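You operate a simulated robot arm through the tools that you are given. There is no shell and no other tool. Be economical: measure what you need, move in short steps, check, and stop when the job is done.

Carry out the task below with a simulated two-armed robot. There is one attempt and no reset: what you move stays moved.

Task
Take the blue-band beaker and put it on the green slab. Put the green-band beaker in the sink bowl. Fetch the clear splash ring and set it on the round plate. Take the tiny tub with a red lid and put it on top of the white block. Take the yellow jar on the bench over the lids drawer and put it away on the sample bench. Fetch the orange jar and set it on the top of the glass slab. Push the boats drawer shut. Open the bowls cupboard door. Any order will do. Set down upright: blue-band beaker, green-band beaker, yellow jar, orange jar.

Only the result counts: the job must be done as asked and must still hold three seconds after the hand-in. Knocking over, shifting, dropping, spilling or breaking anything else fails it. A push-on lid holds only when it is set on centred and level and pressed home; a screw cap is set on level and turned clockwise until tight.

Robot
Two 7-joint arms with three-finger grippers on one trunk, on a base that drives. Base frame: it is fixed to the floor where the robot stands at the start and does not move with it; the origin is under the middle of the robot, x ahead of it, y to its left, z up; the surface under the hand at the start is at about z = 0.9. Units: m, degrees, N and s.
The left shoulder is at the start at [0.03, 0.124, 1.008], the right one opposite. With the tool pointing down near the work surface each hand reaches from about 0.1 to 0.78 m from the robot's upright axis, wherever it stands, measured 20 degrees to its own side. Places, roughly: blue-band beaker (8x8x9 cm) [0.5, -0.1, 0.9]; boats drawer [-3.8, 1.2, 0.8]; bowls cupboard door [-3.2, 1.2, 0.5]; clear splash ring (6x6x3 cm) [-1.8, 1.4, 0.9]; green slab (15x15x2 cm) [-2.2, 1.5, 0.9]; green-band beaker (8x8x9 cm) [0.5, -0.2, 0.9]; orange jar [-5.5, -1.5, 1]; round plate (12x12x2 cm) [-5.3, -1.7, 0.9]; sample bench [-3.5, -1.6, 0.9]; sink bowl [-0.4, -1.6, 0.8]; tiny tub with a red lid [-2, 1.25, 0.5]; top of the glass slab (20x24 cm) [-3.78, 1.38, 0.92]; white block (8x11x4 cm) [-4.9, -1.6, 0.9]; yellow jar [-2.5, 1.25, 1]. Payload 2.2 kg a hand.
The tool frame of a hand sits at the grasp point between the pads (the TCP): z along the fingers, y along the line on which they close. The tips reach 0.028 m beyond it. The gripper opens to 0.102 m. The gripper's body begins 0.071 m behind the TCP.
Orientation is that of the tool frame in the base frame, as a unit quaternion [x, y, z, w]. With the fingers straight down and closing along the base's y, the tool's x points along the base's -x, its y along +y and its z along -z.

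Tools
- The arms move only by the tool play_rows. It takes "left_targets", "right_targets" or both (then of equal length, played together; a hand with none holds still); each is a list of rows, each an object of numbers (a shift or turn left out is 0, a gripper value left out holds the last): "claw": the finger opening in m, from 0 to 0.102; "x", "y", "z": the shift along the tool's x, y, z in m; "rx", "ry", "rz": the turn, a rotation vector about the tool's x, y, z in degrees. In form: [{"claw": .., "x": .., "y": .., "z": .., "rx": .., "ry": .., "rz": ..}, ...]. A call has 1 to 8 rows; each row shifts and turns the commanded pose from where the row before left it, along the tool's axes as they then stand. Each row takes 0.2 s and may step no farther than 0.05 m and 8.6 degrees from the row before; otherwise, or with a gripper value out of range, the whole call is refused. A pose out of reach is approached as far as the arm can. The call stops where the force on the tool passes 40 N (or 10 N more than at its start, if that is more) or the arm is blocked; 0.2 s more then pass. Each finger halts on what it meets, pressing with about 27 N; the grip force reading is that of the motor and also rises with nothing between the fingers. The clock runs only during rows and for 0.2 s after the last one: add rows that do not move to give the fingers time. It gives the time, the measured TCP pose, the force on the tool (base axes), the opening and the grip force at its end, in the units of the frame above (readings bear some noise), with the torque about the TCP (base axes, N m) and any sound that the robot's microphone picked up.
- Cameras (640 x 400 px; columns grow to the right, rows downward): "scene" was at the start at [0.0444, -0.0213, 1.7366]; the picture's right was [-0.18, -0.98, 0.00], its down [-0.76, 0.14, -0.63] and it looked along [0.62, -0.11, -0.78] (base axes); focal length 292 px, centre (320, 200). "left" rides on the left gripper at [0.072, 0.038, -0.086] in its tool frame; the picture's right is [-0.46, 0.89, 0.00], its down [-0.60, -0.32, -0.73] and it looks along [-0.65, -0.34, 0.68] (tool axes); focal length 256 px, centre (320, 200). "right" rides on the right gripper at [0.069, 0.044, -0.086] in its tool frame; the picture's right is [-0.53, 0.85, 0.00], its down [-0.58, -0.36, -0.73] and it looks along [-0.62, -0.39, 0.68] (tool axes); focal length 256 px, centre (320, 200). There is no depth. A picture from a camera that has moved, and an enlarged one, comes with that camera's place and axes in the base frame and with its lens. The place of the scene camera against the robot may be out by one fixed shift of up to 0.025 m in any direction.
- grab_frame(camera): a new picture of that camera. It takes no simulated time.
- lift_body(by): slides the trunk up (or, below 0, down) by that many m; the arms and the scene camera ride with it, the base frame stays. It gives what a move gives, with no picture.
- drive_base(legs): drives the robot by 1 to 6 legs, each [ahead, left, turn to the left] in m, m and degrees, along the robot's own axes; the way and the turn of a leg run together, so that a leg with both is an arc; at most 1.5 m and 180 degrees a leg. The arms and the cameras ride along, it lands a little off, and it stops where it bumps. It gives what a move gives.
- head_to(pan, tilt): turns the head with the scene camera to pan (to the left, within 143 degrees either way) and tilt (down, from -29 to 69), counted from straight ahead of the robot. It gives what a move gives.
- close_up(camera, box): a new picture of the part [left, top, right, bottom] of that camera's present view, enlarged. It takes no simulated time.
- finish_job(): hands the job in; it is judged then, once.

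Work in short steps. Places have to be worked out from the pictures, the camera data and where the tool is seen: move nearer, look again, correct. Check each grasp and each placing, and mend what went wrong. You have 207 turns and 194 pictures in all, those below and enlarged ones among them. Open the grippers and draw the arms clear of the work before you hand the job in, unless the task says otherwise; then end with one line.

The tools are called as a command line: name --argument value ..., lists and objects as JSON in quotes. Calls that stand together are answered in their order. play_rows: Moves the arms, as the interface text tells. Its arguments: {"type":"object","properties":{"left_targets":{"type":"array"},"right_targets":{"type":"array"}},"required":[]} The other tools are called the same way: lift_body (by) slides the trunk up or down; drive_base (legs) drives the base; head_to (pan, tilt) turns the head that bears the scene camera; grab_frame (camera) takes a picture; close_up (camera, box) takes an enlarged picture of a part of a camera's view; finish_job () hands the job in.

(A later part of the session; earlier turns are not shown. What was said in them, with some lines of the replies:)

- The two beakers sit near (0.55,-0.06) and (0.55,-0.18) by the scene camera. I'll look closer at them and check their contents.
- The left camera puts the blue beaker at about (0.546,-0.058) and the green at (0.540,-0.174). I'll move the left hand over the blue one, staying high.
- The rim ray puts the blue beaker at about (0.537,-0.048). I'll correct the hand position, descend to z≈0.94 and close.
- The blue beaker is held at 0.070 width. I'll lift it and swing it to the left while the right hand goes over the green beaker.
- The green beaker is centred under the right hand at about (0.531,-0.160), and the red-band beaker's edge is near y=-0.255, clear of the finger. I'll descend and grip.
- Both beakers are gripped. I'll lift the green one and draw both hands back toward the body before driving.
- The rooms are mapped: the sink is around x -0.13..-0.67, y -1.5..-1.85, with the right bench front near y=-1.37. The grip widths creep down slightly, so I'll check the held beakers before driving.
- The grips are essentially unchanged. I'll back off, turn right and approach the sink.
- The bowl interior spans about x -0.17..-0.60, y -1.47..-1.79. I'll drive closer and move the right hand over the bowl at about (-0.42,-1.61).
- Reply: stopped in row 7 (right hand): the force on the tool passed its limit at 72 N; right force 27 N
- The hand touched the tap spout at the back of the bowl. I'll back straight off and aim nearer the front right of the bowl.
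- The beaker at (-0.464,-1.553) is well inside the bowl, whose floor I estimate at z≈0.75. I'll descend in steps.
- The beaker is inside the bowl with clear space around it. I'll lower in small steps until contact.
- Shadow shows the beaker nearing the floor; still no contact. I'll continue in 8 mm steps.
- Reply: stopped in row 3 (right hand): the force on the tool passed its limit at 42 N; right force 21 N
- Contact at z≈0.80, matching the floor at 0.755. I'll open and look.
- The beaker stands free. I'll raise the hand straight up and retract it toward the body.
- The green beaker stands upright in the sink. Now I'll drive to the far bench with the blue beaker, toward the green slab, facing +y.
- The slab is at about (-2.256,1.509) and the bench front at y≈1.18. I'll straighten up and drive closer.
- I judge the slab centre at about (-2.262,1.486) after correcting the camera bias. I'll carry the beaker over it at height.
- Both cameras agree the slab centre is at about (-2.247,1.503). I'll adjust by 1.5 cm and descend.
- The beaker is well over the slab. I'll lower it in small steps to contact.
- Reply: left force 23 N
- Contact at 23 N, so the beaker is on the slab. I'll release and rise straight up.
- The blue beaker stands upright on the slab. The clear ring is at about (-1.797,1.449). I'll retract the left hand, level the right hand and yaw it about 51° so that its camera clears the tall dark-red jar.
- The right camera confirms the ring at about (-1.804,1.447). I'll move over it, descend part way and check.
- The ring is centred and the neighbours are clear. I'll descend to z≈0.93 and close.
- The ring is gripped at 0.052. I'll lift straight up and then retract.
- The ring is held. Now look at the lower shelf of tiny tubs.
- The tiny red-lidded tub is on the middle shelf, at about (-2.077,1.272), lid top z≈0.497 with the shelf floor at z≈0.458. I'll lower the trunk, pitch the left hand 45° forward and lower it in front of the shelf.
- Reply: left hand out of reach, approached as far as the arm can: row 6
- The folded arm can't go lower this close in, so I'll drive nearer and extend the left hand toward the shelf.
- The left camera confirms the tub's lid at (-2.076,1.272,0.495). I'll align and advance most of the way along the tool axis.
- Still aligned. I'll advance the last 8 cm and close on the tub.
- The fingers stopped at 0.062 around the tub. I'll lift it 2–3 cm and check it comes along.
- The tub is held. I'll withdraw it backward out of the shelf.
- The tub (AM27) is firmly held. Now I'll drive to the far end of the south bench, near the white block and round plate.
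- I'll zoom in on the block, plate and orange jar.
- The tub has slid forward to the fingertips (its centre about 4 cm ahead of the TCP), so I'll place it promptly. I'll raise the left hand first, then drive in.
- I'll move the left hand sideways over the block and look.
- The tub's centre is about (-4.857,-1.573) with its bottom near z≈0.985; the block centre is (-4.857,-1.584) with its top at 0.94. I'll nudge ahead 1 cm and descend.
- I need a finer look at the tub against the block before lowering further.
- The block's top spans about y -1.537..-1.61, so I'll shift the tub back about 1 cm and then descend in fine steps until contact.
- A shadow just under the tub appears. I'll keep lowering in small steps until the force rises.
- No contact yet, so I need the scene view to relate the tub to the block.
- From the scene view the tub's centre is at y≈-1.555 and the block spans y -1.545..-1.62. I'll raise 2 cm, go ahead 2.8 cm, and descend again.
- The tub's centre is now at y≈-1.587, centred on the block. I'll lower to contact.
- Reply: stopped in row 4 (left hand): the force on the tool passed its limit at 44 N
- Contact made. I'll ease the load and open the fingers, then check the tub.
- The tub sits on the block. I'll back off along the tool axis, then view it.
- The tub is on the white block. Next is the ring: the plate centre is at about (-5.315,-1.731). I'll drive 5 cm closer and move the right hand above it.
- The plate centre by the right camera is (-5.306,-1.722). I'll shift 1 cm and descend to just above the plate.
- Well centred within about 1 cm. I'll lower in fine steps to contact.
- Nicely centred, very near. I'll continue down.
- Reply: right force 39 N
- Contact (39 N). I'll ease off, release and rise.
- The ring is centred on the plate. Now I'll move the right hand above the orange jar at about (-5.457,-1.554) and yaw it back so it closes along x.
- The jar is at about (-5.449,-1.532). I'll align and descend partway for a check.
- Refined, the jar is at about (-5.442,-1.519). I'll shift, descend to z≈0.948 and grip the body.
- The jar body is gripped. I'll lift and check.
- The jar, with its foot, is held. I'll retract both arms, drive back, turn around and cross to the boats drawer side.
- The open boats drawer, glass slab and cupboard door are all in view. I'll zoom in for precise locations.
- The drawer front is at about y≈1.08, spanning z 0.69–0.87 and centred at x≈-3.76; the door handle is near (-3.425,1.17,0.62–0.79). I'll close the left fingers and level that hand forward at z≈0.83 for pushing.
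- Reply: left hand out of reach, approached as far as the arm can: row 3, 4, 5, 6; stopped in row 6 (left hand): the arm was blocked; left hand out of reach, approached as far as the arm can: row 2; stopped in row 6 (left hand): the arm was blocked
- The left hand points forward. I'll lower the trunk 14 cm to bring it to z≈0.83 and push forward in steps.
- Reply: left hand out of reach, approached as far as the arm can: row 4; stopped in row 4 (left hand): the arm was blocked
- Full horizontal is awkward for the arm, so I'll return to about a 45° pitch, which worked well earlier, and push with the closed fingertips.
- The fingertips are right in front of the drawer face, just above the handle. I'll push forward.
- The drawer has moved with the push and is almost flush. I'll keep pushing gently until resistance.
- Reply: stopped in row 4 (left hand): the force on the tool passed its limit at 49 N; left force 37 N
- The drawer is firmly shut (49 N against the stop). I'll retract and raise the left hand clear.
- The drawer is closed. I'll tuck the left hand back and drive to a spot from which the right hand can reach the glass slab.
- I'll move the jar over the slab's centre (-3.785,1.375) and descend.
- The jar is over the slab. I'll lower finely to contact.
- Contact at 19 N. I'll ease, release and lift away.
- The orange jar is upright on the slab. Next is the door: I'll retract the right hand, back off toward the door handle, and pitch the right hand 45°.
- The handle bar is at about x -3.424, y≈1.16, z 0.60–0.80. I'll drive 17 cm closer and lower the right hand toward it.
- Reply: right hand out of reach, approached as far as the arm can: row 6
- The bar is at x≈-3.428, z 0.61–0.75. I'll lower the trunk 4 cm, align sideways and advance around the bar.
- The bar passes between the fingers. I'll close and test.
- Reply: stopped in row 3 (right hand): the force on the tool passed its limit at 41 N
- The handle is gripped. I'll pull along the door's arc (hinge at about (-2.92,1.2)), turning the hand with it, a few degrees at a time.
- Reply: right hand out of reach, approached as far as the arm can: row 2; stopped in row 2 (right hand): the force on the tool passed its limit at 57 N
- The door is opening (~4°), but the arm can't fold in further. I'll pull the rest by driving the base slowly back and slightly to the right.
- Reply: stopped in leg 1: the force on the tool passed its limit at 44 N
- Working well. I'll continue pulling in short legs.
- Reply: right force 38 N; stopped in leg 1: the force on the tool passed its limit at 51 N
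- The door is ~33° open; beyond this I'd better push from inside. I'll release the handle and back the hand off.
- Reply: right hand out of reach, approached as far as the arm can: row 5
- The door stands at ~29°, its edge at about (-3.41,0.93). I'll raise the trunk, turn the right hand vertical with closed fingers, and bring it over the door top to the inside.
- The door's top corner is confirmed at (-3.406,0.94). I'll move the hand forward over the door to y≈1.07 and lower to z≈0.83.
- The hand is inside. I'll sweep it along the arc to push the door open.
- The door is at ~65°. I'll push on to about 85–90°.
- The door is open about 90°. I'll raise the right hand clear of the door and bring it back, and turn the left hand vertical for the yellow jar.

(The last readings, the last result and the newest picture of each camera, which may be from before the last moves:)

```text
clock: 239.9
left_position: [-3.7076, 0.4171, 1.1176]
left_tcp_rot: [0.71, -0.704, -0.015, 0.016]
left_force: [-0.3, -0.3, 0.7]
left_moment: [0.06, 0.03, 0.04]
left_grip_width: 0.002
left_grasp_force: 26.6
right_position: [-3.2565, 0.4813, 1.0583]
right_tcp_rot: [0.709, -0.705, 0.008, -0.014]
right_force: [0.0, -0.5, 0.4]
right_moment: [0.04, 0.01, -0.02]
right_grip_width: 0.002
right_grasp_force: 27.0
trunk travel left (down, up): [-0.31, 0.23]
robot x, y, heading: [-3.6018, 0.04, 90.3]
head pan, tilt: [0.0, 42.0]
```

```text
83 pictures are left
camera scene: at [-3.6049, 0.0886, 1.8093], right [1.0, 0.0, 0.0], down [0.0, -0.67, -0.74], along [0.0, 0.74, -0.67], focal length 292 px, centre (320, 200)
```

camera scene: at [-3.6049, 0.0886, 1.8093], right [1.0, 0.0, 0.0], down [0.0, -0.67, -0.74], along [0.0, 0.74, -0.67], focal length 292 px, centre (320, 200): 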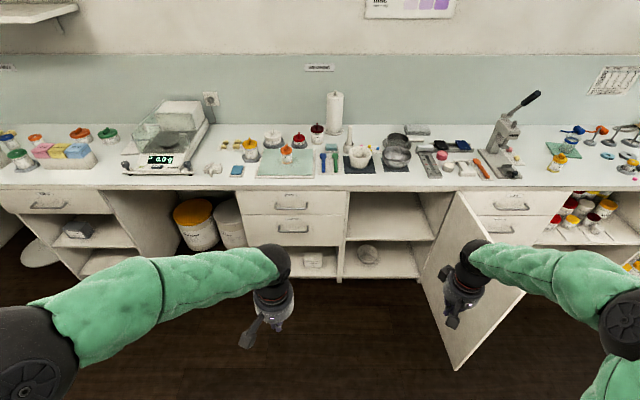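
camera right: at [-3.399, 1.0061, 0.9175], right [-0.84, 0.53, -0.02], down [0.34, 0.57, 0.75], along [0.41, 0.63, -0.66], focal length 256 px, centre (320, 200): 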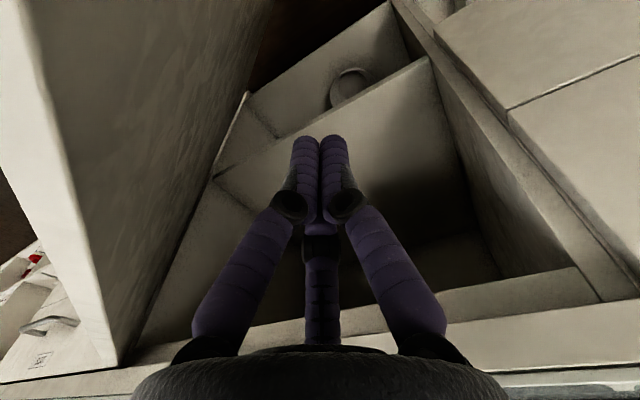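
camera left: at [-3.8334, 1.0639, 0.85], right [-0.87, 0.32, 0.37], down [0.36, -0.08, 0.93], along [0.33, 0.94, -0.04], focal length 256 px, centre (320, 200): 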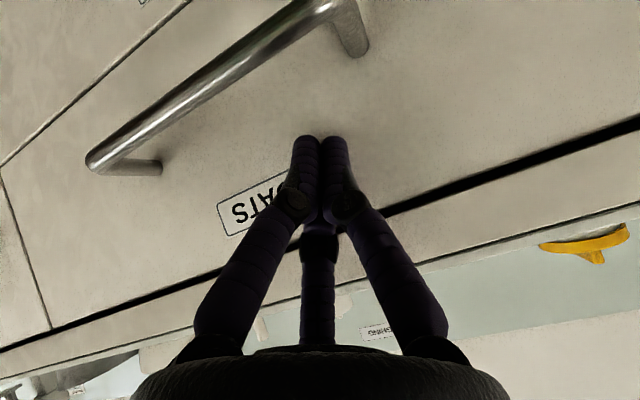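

The door is open to ~90°. I'll level both hands, then drive around to the yellow jar.

play_rows --left_targets '[{"rx": 2.5, "claw": 0.095}, {}]' --right_targets '[{"rx": -1.8, "ry": 0.5}, {}]'

drive_base --legs '[[0, -1.39, 0], [0.65, 0, 0]]'

head_to --pan 10 --tilt 48

grab_frame --camera "scene"

```text
clock: 240.6
left_position: [-3.7087, 0.4175, 1.1173]
left_tcp_rot: [0.711, -0.703, 0.001, 0.0]
left_force: [-0.5, 0.0, -1.0]
left_moment: [0.01, -0.02, 0.0]
left_grip_width: 0.095
left_grasp_force: 0.1
right_position: [-3.2566, 0.4837, 1.0582]
right_tcp_rot: [0.709, -0.705, -0.001, 0.0]
right_force: [-0.4, 0.4, -0.1]
right_moment: [0.02, 0.05, -0.03]
right_grip_width: 0.002
right_grasp_force: 26.6
trunk travel left (down, up): [-0.31, 0.23]
robot x, y, heading: [-3.6037, 0.0461, 90.2]
head pan, tilt: [0.0, 42.0]
```

```text
clock: 250.8
left_position: [-2.3355, 1.0969, 1.1169]
left_tcp_rot: [0.72, -0.694, 0.001, 0.001]
left_force: [-0.3, 0.4, -0.1]
left_moment: [-0.02, -0.02, -0.02]
left_grip_width: 0.0951
left_grasp_force: 0.0
right_position: [-1.8872, 1.1735, 1.0584]
right_tcp_rot: [0.719, -0.695, -0.001, 0.001]
right_force: [0.2, -0.4, 0.6]
right_moment: [0.0, -0.04, 0.01]
right_grip_width: 0.0018
right_grasp_force: 27.2
trunk travel left (down, up): [-0.31, 0.23]
robot x, y, heading: [-2.2214, 0.723, 91.9]
head pan, tilt: [0.0, 42.0]
```

```text
clock: 251.5
left_position: [-2.3359, 1.0961, 1.1171]
left_tcp_rot: [0.72, -0.694, 0.0, 0.0]
left_force: [0.3, -0.3, 0.1]
left_moment: [0.0, -0.02, -0.03]
left_grip_width: 0.095
left_grasp_force: 0.0
right_position: [-1.8859, 1.1728, 1.0582]
right_tcp_rot: [0.719, -0.695, -0.002, 0.001]
right_force: [0.4, -1.1, 0.0]
right_moment: [0.0, 0.02, 0.0]
right_grip_width: 0.0023
right_grasp_force: 26.8
trunk travel left (down, up): [-0.31, 0.23]
robot x, y, heading: [-2.223, 0.727, 91.5]
head pan, tilt: [10.0, 48.0]
```

```text
82 pictures are left
camera scene: at [-2.2376, 0.7646, 1.8008], right [0.98, 0.2, 0.0], down [0.15, -0.73, -0.67], along [-0.14, 0.66, -0.74], focal length 292 px, centre (320, 200)
```

scene: 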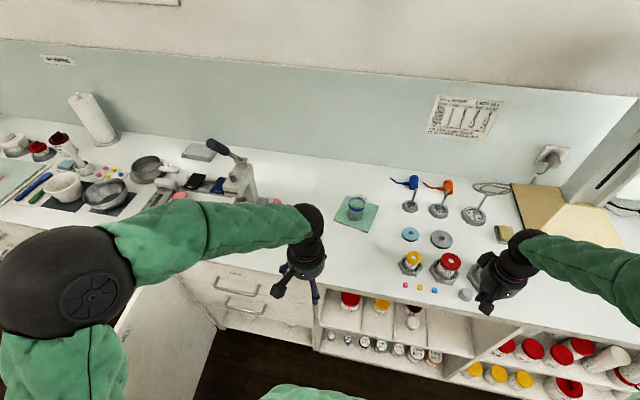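

The yellow jar is hidden behind the left arm. I'll move the left hand toward it at height and look with the hand camera, raising the right hand a little for safety.

play_rows --left_targets '[{"x": -0.035, "y": 0.02}, {"x": -0.035, "y": 0.02}, {"x": -0.035, "y": 0.02}, {"x": -0.035, "y": 0.015}]' --right_targets '[{"z": -0.03}, {"z": -0.03}, {"x": 0.03}, {"x": 0.03}]'

grab_frame --camera "left"

grab_frame --camera "scene"

```text
clock: 252.5
left_position: [-2.4178, 1.2335, 1.1187]
left_tcp_rot: [0.719, -0.695, 0.002, 0.002]
left_force: [-0.8, 0.7, 1.1]
left_moment: [0.0, -0.03, -0.04]
left_grip_width: 0.095
left_grasp_force: 0.0
right_position: [-1.8864, 1.1122, 1.1165]
right_tcp_rot: [0.719, -0.695, -0.001, 0.001]
right_force: [0.1, 0.5, 0.3]
right_moment: [0.0, -0.02, -0.01]
right_grip_width: 0.0023
right_grasp_force: 27.2
trunk travel left (down, up): [-0.31, 0.23]
robot x, y, heading: [-2.2193, 0.7244, 92.1]
head pan, tilt: [10.0, 48.0]
```

```text
81 pictures are left
camera left: at [-2.4519, 1.1614, 1.2043], right [-0.9, 0.43, 0.0], down [0.29, 0.62, 0.73], along [0.32, 0.66, -0.68], focal length 256 px, centre (320, 200)
```

left: 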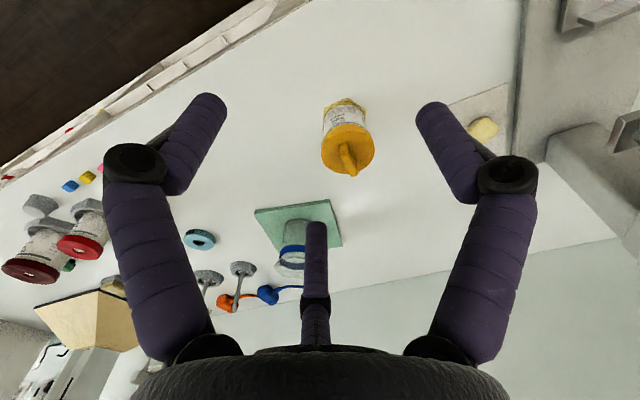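

```text
80 pictures are left
camera scene: at [-2.2382, 0.7652, 1.8007], right [0.98, 0.21, 0.0], down [0.15, -0.73, -0.67], along [-0.14, 0.65, -0.74], focal length 292 px, centre (320, 200)
```

scene: 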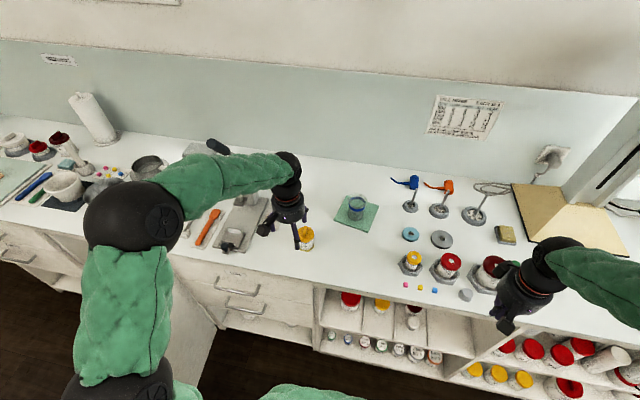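

The yellow jar is at about (-2.410,1.311). I'll move above it and drop partway.

play_rows --left_targets '[{"x": -0.039, "y": -0.005}, {"x": -0.038, "y": -0.005}, {"z": 0.04}, {"z": 0.025}]'

grab_frame --camera "left"

```text
clock: 253.5
left_position: [-2.4098, 1.311, 1.0506]
left_tcp_rot: [0.72, -0.694, 0.001, 0.001]
left_force: [-0.1, -0.5, 0.0]
left_moment: [0.0, 0.02, 0.01]
left_grip_width: 0.0951
left_grasp_force: 0.1
right_position: [-1.8856, 1.1126, 1.1167]
right_tcp_rot: [0.719, -0.695, -0.001, 0.0]
right_force: [0.3, 0.6, 0.3]
right_moment: [0.03, 0.01, 0.01]
right_grip_width: 0.0021
right_grasp_force: 27.0
trunk travel left (down, up): [-0.31, 0.23]
robot x, y, heading: [-2.2223, 0.7235, 92.0]
head pan, tilt: [10.0, 48.0]
```

```text
79 pictures are left
camera left: at [-2.4438, 1.2386, 1.1369], right [-0.9, 0.43, 0.0], down [0.3, 0.62, 0.73], along [0.32, 0.66, -0.68], focal length 256 px, centre (320, 200)
```

left: 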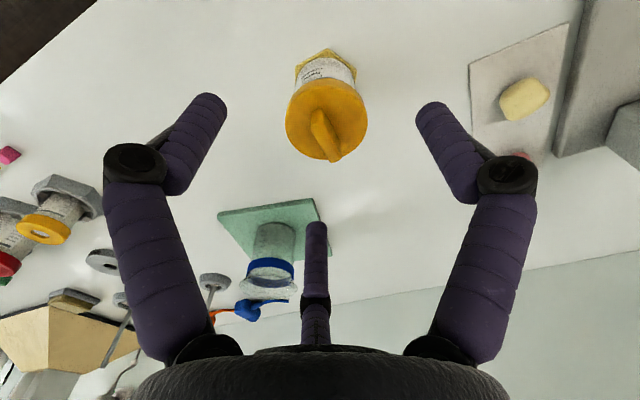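

Aligned. I'll descend to z≈0.948 and grip the body.

play_rows --left_targets '[{"x": -0.003, "y": 0.002, "z": 0.04}, {"z": 0.04}, {"z": 0.022}, {"claw": 0.02}, {}, {}, {}]'

grab_frame --camera "left"

```text
clock: 255.1
left_position: [-2.4104, 1.3133, 0.9502]
left_tcp_rot: [0.72, -0.694, 0.0, 0.0]
left_force: [-0.3, -0.9, 3.3]
left_moment: [0.1, 0.02, 0.05]
left_grip_width: 0.0574
left_grasp_force: 26.8
right_position: [-1.8866, 1.1121, 1.1182]
right_tcp_rot: [0.719, -0.695, 0.0, 0.001]
right_force: [-1.1, -0.4, -1.8]
right_moment: [-0.01, 0.0, 0.02]
right_grip_width: 0.0021
right_grasp_force: 27.1
trunk travel left (down, up): [-0.31, 0.23]
robot x, y, heading: [-2.2238, 0.7256, 91.6]
head pan, tilt: [10.0, 48.0]
```

```text
78 pictures are left
camera left: at [-2.4453, 1.2397, 1.0355], right [-0.9, 0.43, 0.0], down [0.3, 0.62, 0.73], along [0.32, 0.66, -0.68], focal length 256 px, centre (320, 200)
```

left: 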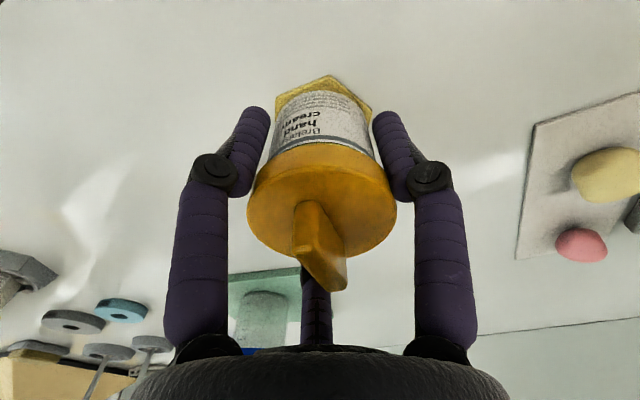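

Gripped like the orange jar. I'll lift, retract and then drive across to the sample bench.

play_rows --left_targets '[{"z": -0.03}, {"z": -0.045}, {"z": -0.045}, {"z": -0.045}, {"x": 0.045, "y": -0.01}, {"x": 0.045, "y": -0.01}, {"x": 0.045, "y": -0.01}, {"x": 0.045, "y": -0.01}]'

drive_base --legs '[[-0.7, 0, 0], [0, 0, 88], [1.48, 0, 0], [0, 0, 90], [0.5, 0, 0]]'

head_to --pan 0 --tilt 42

grab_frame --camera "scene"

grab_frame --camera "left"

```text
clock: 256.9
left_position: [-2.3615, 1.132, 1.1145]
left_tcp_rot: [0.72, -0.694, 0.0, 0.0]
left_force: [0.1, -1.2, -0.9]
left_moment: [0.01, -0.03, 0.0]
left_grip_width: 0.0579
left_grasp_force: 26.5
right_position: [-1.8866, 1.1125, 1.1187]
right_tcp_rot: [0.718, -0.696, -0.001, 0.0]
right_force: [0.1, 0.0, -0.1]
right_moment: [0.0, 0.01, 0.02]
right_grip_width: 0.002
right_grasp_force: 26.9
trunk travel left (down, up): [-0.31, 0.23]
robot x, y, heading: [-2.222, 0.7276, 91.9]
head pan, tilt: [10.0, 48.0]
```

```text
clock: 277.8
left_position: [-3.5442, -0.8856, 1.1135]
left_tcp_rot: [0.706, 0.708, 0.002, -0.001]
left_force: [0.0, -0.5, -0.3]
left_moment: [0.04, 0.01, 0.03]
left_grip_width: 0.0577
left_grasp_force: 26.5
right_position: [-4.0201, -0.8471, 1.1176]
right_tcp_rot: [0.707, 0.708, 0.0, 0.001]
right_force: [0.2, -0.7, 0.2]
right_moment: [0.02, -0.02, -0.01]
right_grip_width: 0.0021
right_grasp_force: 27.5
trunk travel left (down, up): [-0.31, 0.23]
robot x, y, heading: [-3.6726, -0.4729, -89.9]
head pan, tilt: [10.0, 48.0]
```

```text
clock: 278.5
left_position: [-3.5434, -0.8857, 1.1139]
left_tcp_rot: [0.706, 0.708, 0.0, -0.001]
left_force: [0.4, 0.0, -0.6]
left_moment: [0.01, -0.02, 0.01]
left_grip_width: 0.0576
left_grasp_force: 26.9
right_position: [-4.0197, -0.8489, 1.1169]
right_tcp_rot: [0.707, 0.707, 0.001, 0.0]
right_force: [-0.2, 0.2, 0.6]
right_moment: [-0.04, 0.03, -0.02]
right_grip_width: 0.0019
right_grasp_force: 26.7
trunk travel left (down, up): [-0.31, 0.23]
robot x, y, heading: [-3.6689, -0.4732, -90.0]
head pan, tilt: [0.0, 42.0]
```

```text
77 pictures are left
camera scene: at [-3.6719, -0.5328, 1.8092], right [-1.0, 0.0, 0.0], down [0.0, 0.67, -0.74], along [0.0, -0.74, -0.67], focal length 292 px, centre (320, 200)
```

scene: 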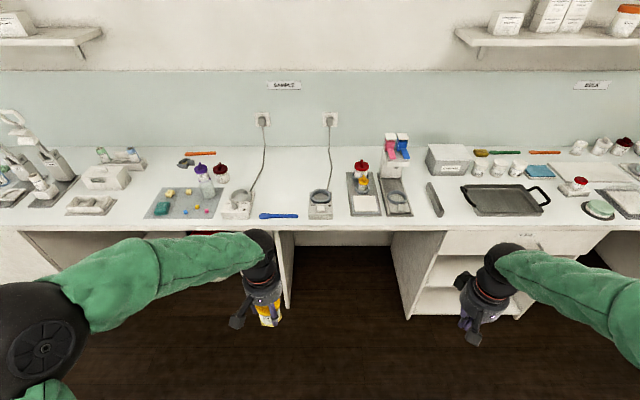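

```text
76 pictures are left
camera left: at [-3.506, -0.8122, 1.2001], right [0.89, -0.46, 0.0], down [-0.32, -0.61, 0.73], along [-0.34, -0.65, -0.68], focal length 256 px, centre (320, 200)
```

left: 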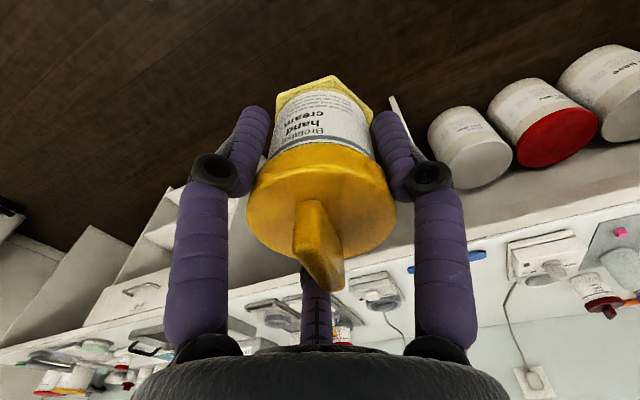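

The spot near (-3.5,-1.6) under the sample label looks free. I'll zoom in to verify no cords or items are there.

close_up --camera "scene" --box '[200, 70, 400, 240]'

```text
2.35 times, centred on (300, 155) of scene
camera zoom: at [-3.6719, -0.5328, 1.8092], right [-1.0, 0.0, 0.0], down [0.0, 0.67, -0.74], along [0.0, -0.74, -0.67], focal length 687 px, centre (367, 306)
```

zoom: 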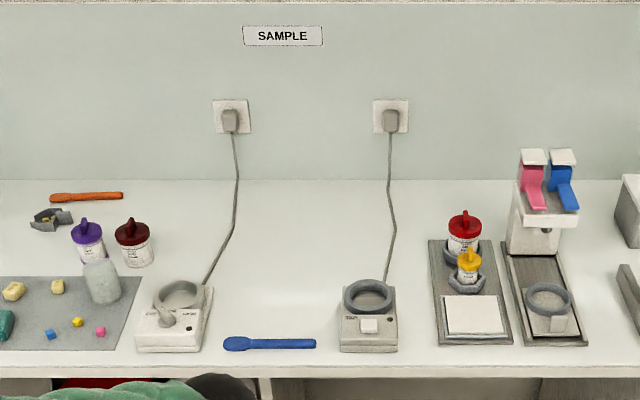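

The spot at (-3.5,-1.6) is clear. I'll drive up and move the jar over it.

drive_base --legs '[[0.46, 0, 0]]'

play_rows --left_targets '[{"x": -0.042, "y": 0.007}, {"x": -0.042, "y": 0.007}, {"x": -0.042, "y": 0.007}, {"x": -0.042, "y": 0.007}, {"x": -0.042, "y": 0.007}, {"x": -0.042, "y": 0.007}]'

grab_frame --camera "left"

grab_frame --camera "scene"

```text
clock: 281.3
left_position: [-3.5497, -1.3466, 1.1146]
left_tcp_rot: [0.708, 0.706, 0.001, -0.001]
left_force: [0.2, -0.5, 0.0]
left_moment: [0.03, -0.02, 0.01]
left_grip_width: 0.0578
left_grasp_force: 27.5
right_position: [-4.0251, -1.3057, 1.1176]
right_tcp_rot: [0.71, 0.705, 0.0, 0.001]
right_force: [0.0, 0.6, -0.9]
right_moment: [-0.02, 0.0, 0.0]
right_grip_width: 0.0022
right_grasp_force: 27.2
trunk travel left (down, up): [-0.31, 0.23]
robot x, y, heading: [-3.672, -0.9281, -90.4]
head pan, tilt: [0.0, 42.0]
```

```text
clock: 282.7
left_position: [-3.5091, -1.6005, 1.1112]
left_tcp_rot: [0.708, 0.706, 0.002, -0.001]
left_force: [1.0, -1.0, 0.0]
left_moment: [0.02, 0.03, 0.01]
left_grip_width: 0.0577
left_grasp_force: 27.4
right_position: [-4.0245, -1.3071, 1.1169]
right_tcp_rot: [0.709, 0.705, 0.001, -0.001]
right_force: [0.1, -0.2, -0.2]
right_moment: [0.02, -0.04, 0.05]
right_grip_width: 0.0021
right_grasp_force: 27.0
trunk travel left (down, up): [-0.31, 0.23]
robot x, y, heading: [-3.6741, -0.9344, -90.5]
head pan, tilt: [0.0, 42.0]
```

```text
74 pictures are left
camera left: at [-3.4706, -1.5282, 1.1978], right [0.88, -0.47, 0.0], down [-0.32, -0.61, 0.73], along [-0.34, -0.64, -0.69], focal length 256 px, centre (320, 200)
```

left: 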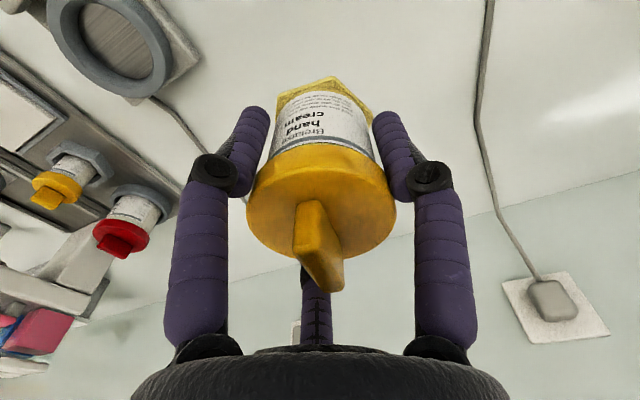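

```text
73 pictures are left
camera scene: at [-3.6747, -0.9957, 1.8091], right [-1.0, 0.01, 0.0], down [0.01, 0.67, -0.74], along [-0.01, -0.74, -0.67], focal length 292 px, centre (320, 200)
```

scene: 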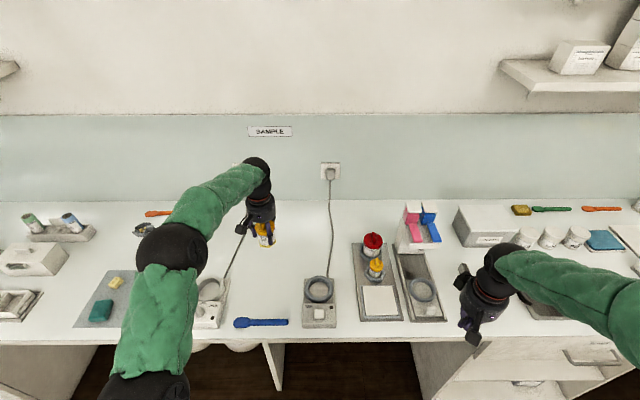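

Clear all around. I'll descend to just above the bench, then finely.

play_rows --left_targets '[{"z": 0.045}, {"z": 0.045}, {"z": 0.04}, {"z": 0.015}, {"z": 0.006}, {"z": 0.004}, {"z": 0.004}, {"z": 0.003}]'

```text
clock: 284.5
left_position: [-3.5084, -1.5995, 0.9511]
left_tcp_rot: [0.709, 0.705, 0.002, -0.002]
left_force: [0.8, 0.3, -0.8]
left_moment: [0.02, 0.0, -0.01]
left_grip_width: 0.0576
left_grasp_force: 27.3
right_position: [-4.0245, -1.3058, 1.1173]
right_tcp_rot: [0.71, 0.705, 0.0, 0.002]
right_force: [0.0, 0.7, 0.5]
right_moment: [0.0, -0.02, 0.01]
right_grip_width: 0.0019
right_grasp_force: 26.5
trunk travel left (down, up): [-0.31, 0.23]
robot x, y, heading: [-3.6735, -0.9329, -90.5]
head pan, tilt: [0.0, 42.0]
```

play_rows --left_targets '[{"z": 0.003}, {"z": 0.003}, {"z": 0.003}, {"z": 0.003}, {}]'

```text
clock: 285.7
left_position: [-3.5089, -1.5992, 0.942]
left_tcp_rot: [0.708, 0.706, -0.001, 0.003]
left_force: [0.5, -3.3, 23.4]
left_moment: [0.03, -0.05, 0.07]
left_grip_width: 0.0583
left_grasp_force: 27.4
right_position: [-4.0253, -1.3038, 1.118]
right_tcp_rot: [0.71, 0.704, 0.0, 0.0]
right_force: [-0.3, 0.2, 0.8]
right_moment: [-0.02, -0.02, 0.01]
right_grip_width: 0.0019
right_grasp_force: 27.4
trunk travel left (down, up): [-0.31, 0.23]
robot x, y, heading: [-3.6733, -0.93, -90.7]
head pan, tilt: [0.0, 42.0]
```

Contact at 23 N. I'll release the jar and lift away.

play_rows --left_targets '[{"z": -0.002}, {"claw": 0.075}, {"claw": 0.095}, {}, {"z": -0.03}, {"z": -0.045}, {"z": -0.045}, {"z": -0.04}]'

play_rows --left_targets '[{"x": 0.045}, {"x": 0.045}, {"x": 0.045}, {"x": 0.045}, {"x": 0.045}]'

grab_frame --camera "scene"

```text
clock: 287.5
left_position: [-3.5076, -1.5984, 1.1001]
left_tcp_rot: [0.709, 0.705, 0.001, 0.0]
left_force: [0.2, 1.0, 0.7]
left_moment: [0.0, -0.02, 0.0]
left_grip_width: 0.0949
left_grasp_force: 0.0
right_position: [-4.0266, -1.3039, 1.1194]
right_tcp_rot: [0.71, 0.704, 0.0, 0.0]
right_force: [0.3, 0.4, -0.3]
right_moment: [-0.02, -0.02, -0.01]
right_grip_width: 0.0022
right_grasp_force: 27.1
trunk travel left (down, up): [-0.31, 0.23]
robot x, y, heading: [-3.6709, -0.9299, -90.7]
head pan, tilt: [0.0, 42.0]
```

```text
clock: 288.7
left_position: [-3.5084, -1.3717, 1.1034]
left_tcp_rot: [0.708, 0.706, 0.001, -0.001]
left_force: [-0.1, 1.1, 0.3]
left_moment: [-0.06, 0.01, -0.03]
left_grip_width: 0.095
left_grasp_force: 0.1
right_position: [-4.024, -1.303, 1.1173]
right_tcp_rot: [0.71, 0.704, 0.0, 0.001]
right_force: [-0.2, -0.4, 0.1]
right_moment: [-0.05, 0.0, -0.01]
right_grip_width: 0.0021
right_grasp_force: 26.8
trunk travel left (down, up): [-0.31, 0.23]
robot x, y, heading: [-3.6695, -0.934, -90.5]
head pan, tilt: [0.0, 42.0]
```

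```text
72 pictures are left
camera scene: at [-3.6744, -0.9912, 1.8093], right [-1.0, 0.01, 0.0], down [0.01, 0.67, -0.74], along [-0.01, -0.74, -0.67], focal length 292 px, centre (320, 200)
```

scene: 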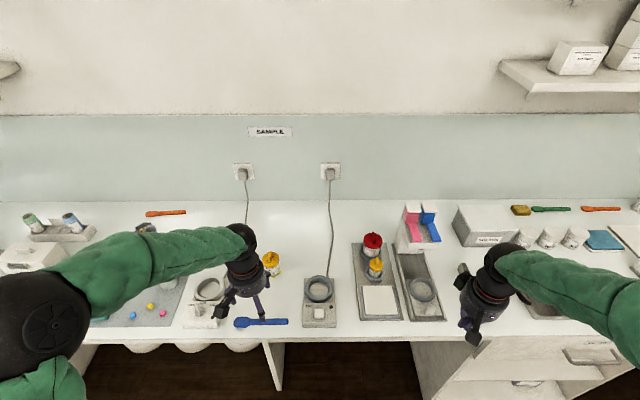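

The yellow jar stands upright. I'll open the right gripper, back away, and check the door, drawer and the other placements from here.

play_rows --right_targets '[{"claw": 0.08}, {}, {"x": 0.03}]'

drive_base --legs '[[-0.5, 0, 0]]'

head_to --pan 143 --tilt 25

grab_frame --camera "scene"

head_to --pan -143 --tilt 25

grab_frame --camera "scene"

head_to --pan -50 --tilt 30

grab_frame --camera "scene"

```text
clock: 289.5
left_position: [-3.5069, -1.3727, 1.1021]
left_tcp_rot: [0.708, 0.706, -0.001, 0.0]
left_force: [0.6, 0.2, 0.5]
left_moment: [-0.05, 0.02, -0.03]
left_grip_width: 0.0948
left_grasp_force: 0.0
right_position: [-4.023, -1.2734, 1.1177]
right_tcp_rot: [0.709, 0.705, -0.001, 0.002]
right_force: [0.1, -0.1, 0.1]
right_moment: [-0.01, 0.01, 0.01]
right_grip_width: 0.08
right_grasp_force: 0.0
trunk travel left (down, up): [-0.31, 0.23]
robot x, y, heading: [-3.6752, -0.9337, -90.7]
head pan, tilt: [0.0, 42.0]
```

```text
clock: 292.4
left_position: [-3.5048, -0.8736, 1.1029]
left_tcp_rot: [0.712, 0.702, 0.001, -0.001]
left_force: [0.0, 0.6, -0.5]
left_moment: [-0.01, 0.02, 0.03]
left_grip_width: 0.095
left_grasp_force: 0.0
right_position: [-4.0203, -0.769, 1.1164]
right_tcp_rot: [0.713, 0.701, 0.001, 0.001]
right_force: [0.3, 0.3, 0.1]
right_moment: [-0.05, 0.04, -0.02]
right_grip_width: 0.0801
right_grasp_force: 0.0
trunk travel left (down, up): [-0.31, 0.23]
robot x, y, heading: [-3.6673, -0.4334, -90.9]
head pan, tilt: [0.0, 42.0]
```

```text
clock: 294.7
left_position: [-3.5059, -0.8733, 1.1025]
left_tcp_rot: [0.712, 0.702, 0.002, -0.001]
left_force: [0.2, 0.3, 1.0]
left_moment: [-0.02, 0.03, 0.02]
left_grip_width: 0.0947
left_grasp_force: 0.1
right_position: [-4.0211, -0.7695, 1.1184]
right_tcp_rot: [0.714, 0.701, 0.002, 0.001]
right_force: [-0.5, 0.1, 0.0]
right_moment: [-0.01, 0.03, 0.01]
right_grip_width: 0.0797
right_grasp_force: 0.0
trunk travel left (down, up): [-0.31, 0.23]
robot x, y, heading: [-3.6649, -0.4305, -91.2]
head pan, tilt: [143.0, 25.0]
```

```text
71 pictures are left
camera scene: at [-3.6099, -0.3354, 1.8355], right [0.79, -0.62, 0.0], down [-0.26, -0.33, -0.91], along [0.56, 0.71, -0.42], focal length 292 px, centre (320, 200)
```

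scene: 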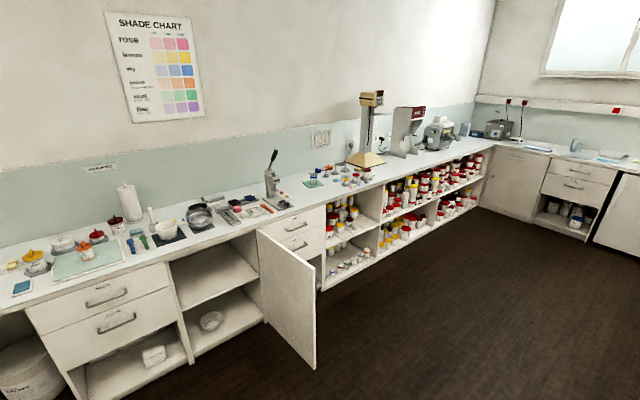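

```text
clock: 298.6
left_position: [-3.5056, -0.8726, 1.101]
left_tcp_rot: [0.712, 0.702, 0.0, -0.001]
left_force: [0.3, -0.3, 0.4]
left_moment: [0.02, 0.01, -0.02]
left_grip_width: 0.095
left_grasp_force: 0.0
right_position: [-4.0212, -0.7686, 1.1169]
right_tcp_rot: [0.713, 0.701, 0.001, 0.001]
right_force: [-0.2, -0.6, 0.0]
right_moment: [-0.01, 0.01, -0.02]
right_grip_width: 0.0801
right_grasp_force: 0.1
trunk travel left (down, up): [-0.31, 0.23]
robot x, y, heading: [-3.6642, -0.4293, -91.1]
head pan, tilt: [-143.0, 25.0]
```

```text
70 pictures are left
camera scene: at [-3.7208, -0.3333, 1.8355], right [0.81, 0.59, 0.0], down [0.25, -0.34, -0.91], along [-0.53, 0.73, -0.42], focal length 292 px, centre (320, 200)
```

scene: 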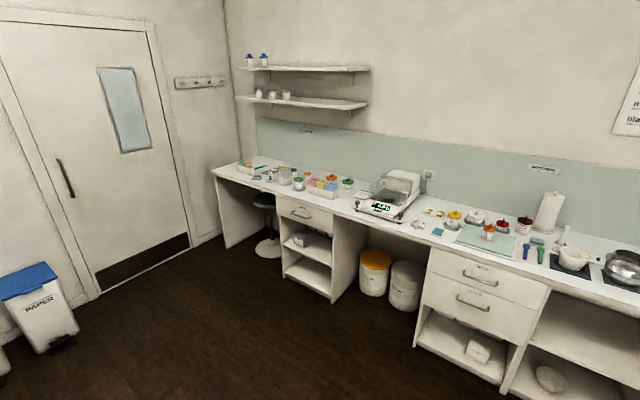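

```text
clock: 300.3
left_position: [-3.5051, -0.8736, 1.1025]
left_tcp_rot: [0.712, 0.702, 0.001, 0.0]
left_force: [-0.1, -0.2, 0.3]
left_moment: [-0.03, -0.01, 0.03]
left_grip_width: 0.095
left_grasp_force: 0.0
right_position: [-4.0217, -0.7691, 1.1177]
right_tcp_rot: [0.713, 0.701, 0.001, 0.0]
right_force: [-0.6, 0.2, -0.5]
right_moment: [0.01, -0.01, 0.03]
right_grip_width: 0.0801
right_grasp_force: 0.2
trunk travel left (down, up): [-0.31, 0.23]
robot x, y, heading: [-3.6686, -0.4312, -90.8]
head pan, tilt: [-50.0, 30.0]
```

```text
69 pictures are left
camera scene: at [-3.7372, -0.4647, 1.8275], right [-0.63, 0.78, 0.0], down [0.39, 0.31, -0.87], along [-0.67, -0.54, -0.5], focal length 292 px, centre (320, 200)
```

scene: 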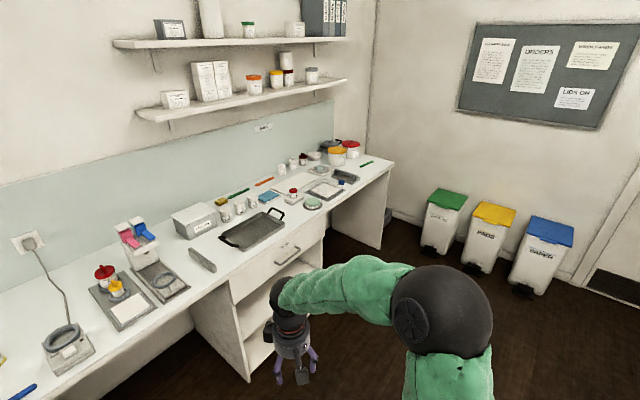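

All eight items check out in these views: the drawer is flush, the door stands open at ~90°, and the jars, ring, tub and beakers are where I set them. Both grippers are open and clear, so I'm handing in.

finish_job

```text
The job is handed in.
```

I completed all eight tasks and handed the job in. The result hasn't come back to me; in the last views I had of each item, everything was in place and the beakers and jars were upright.
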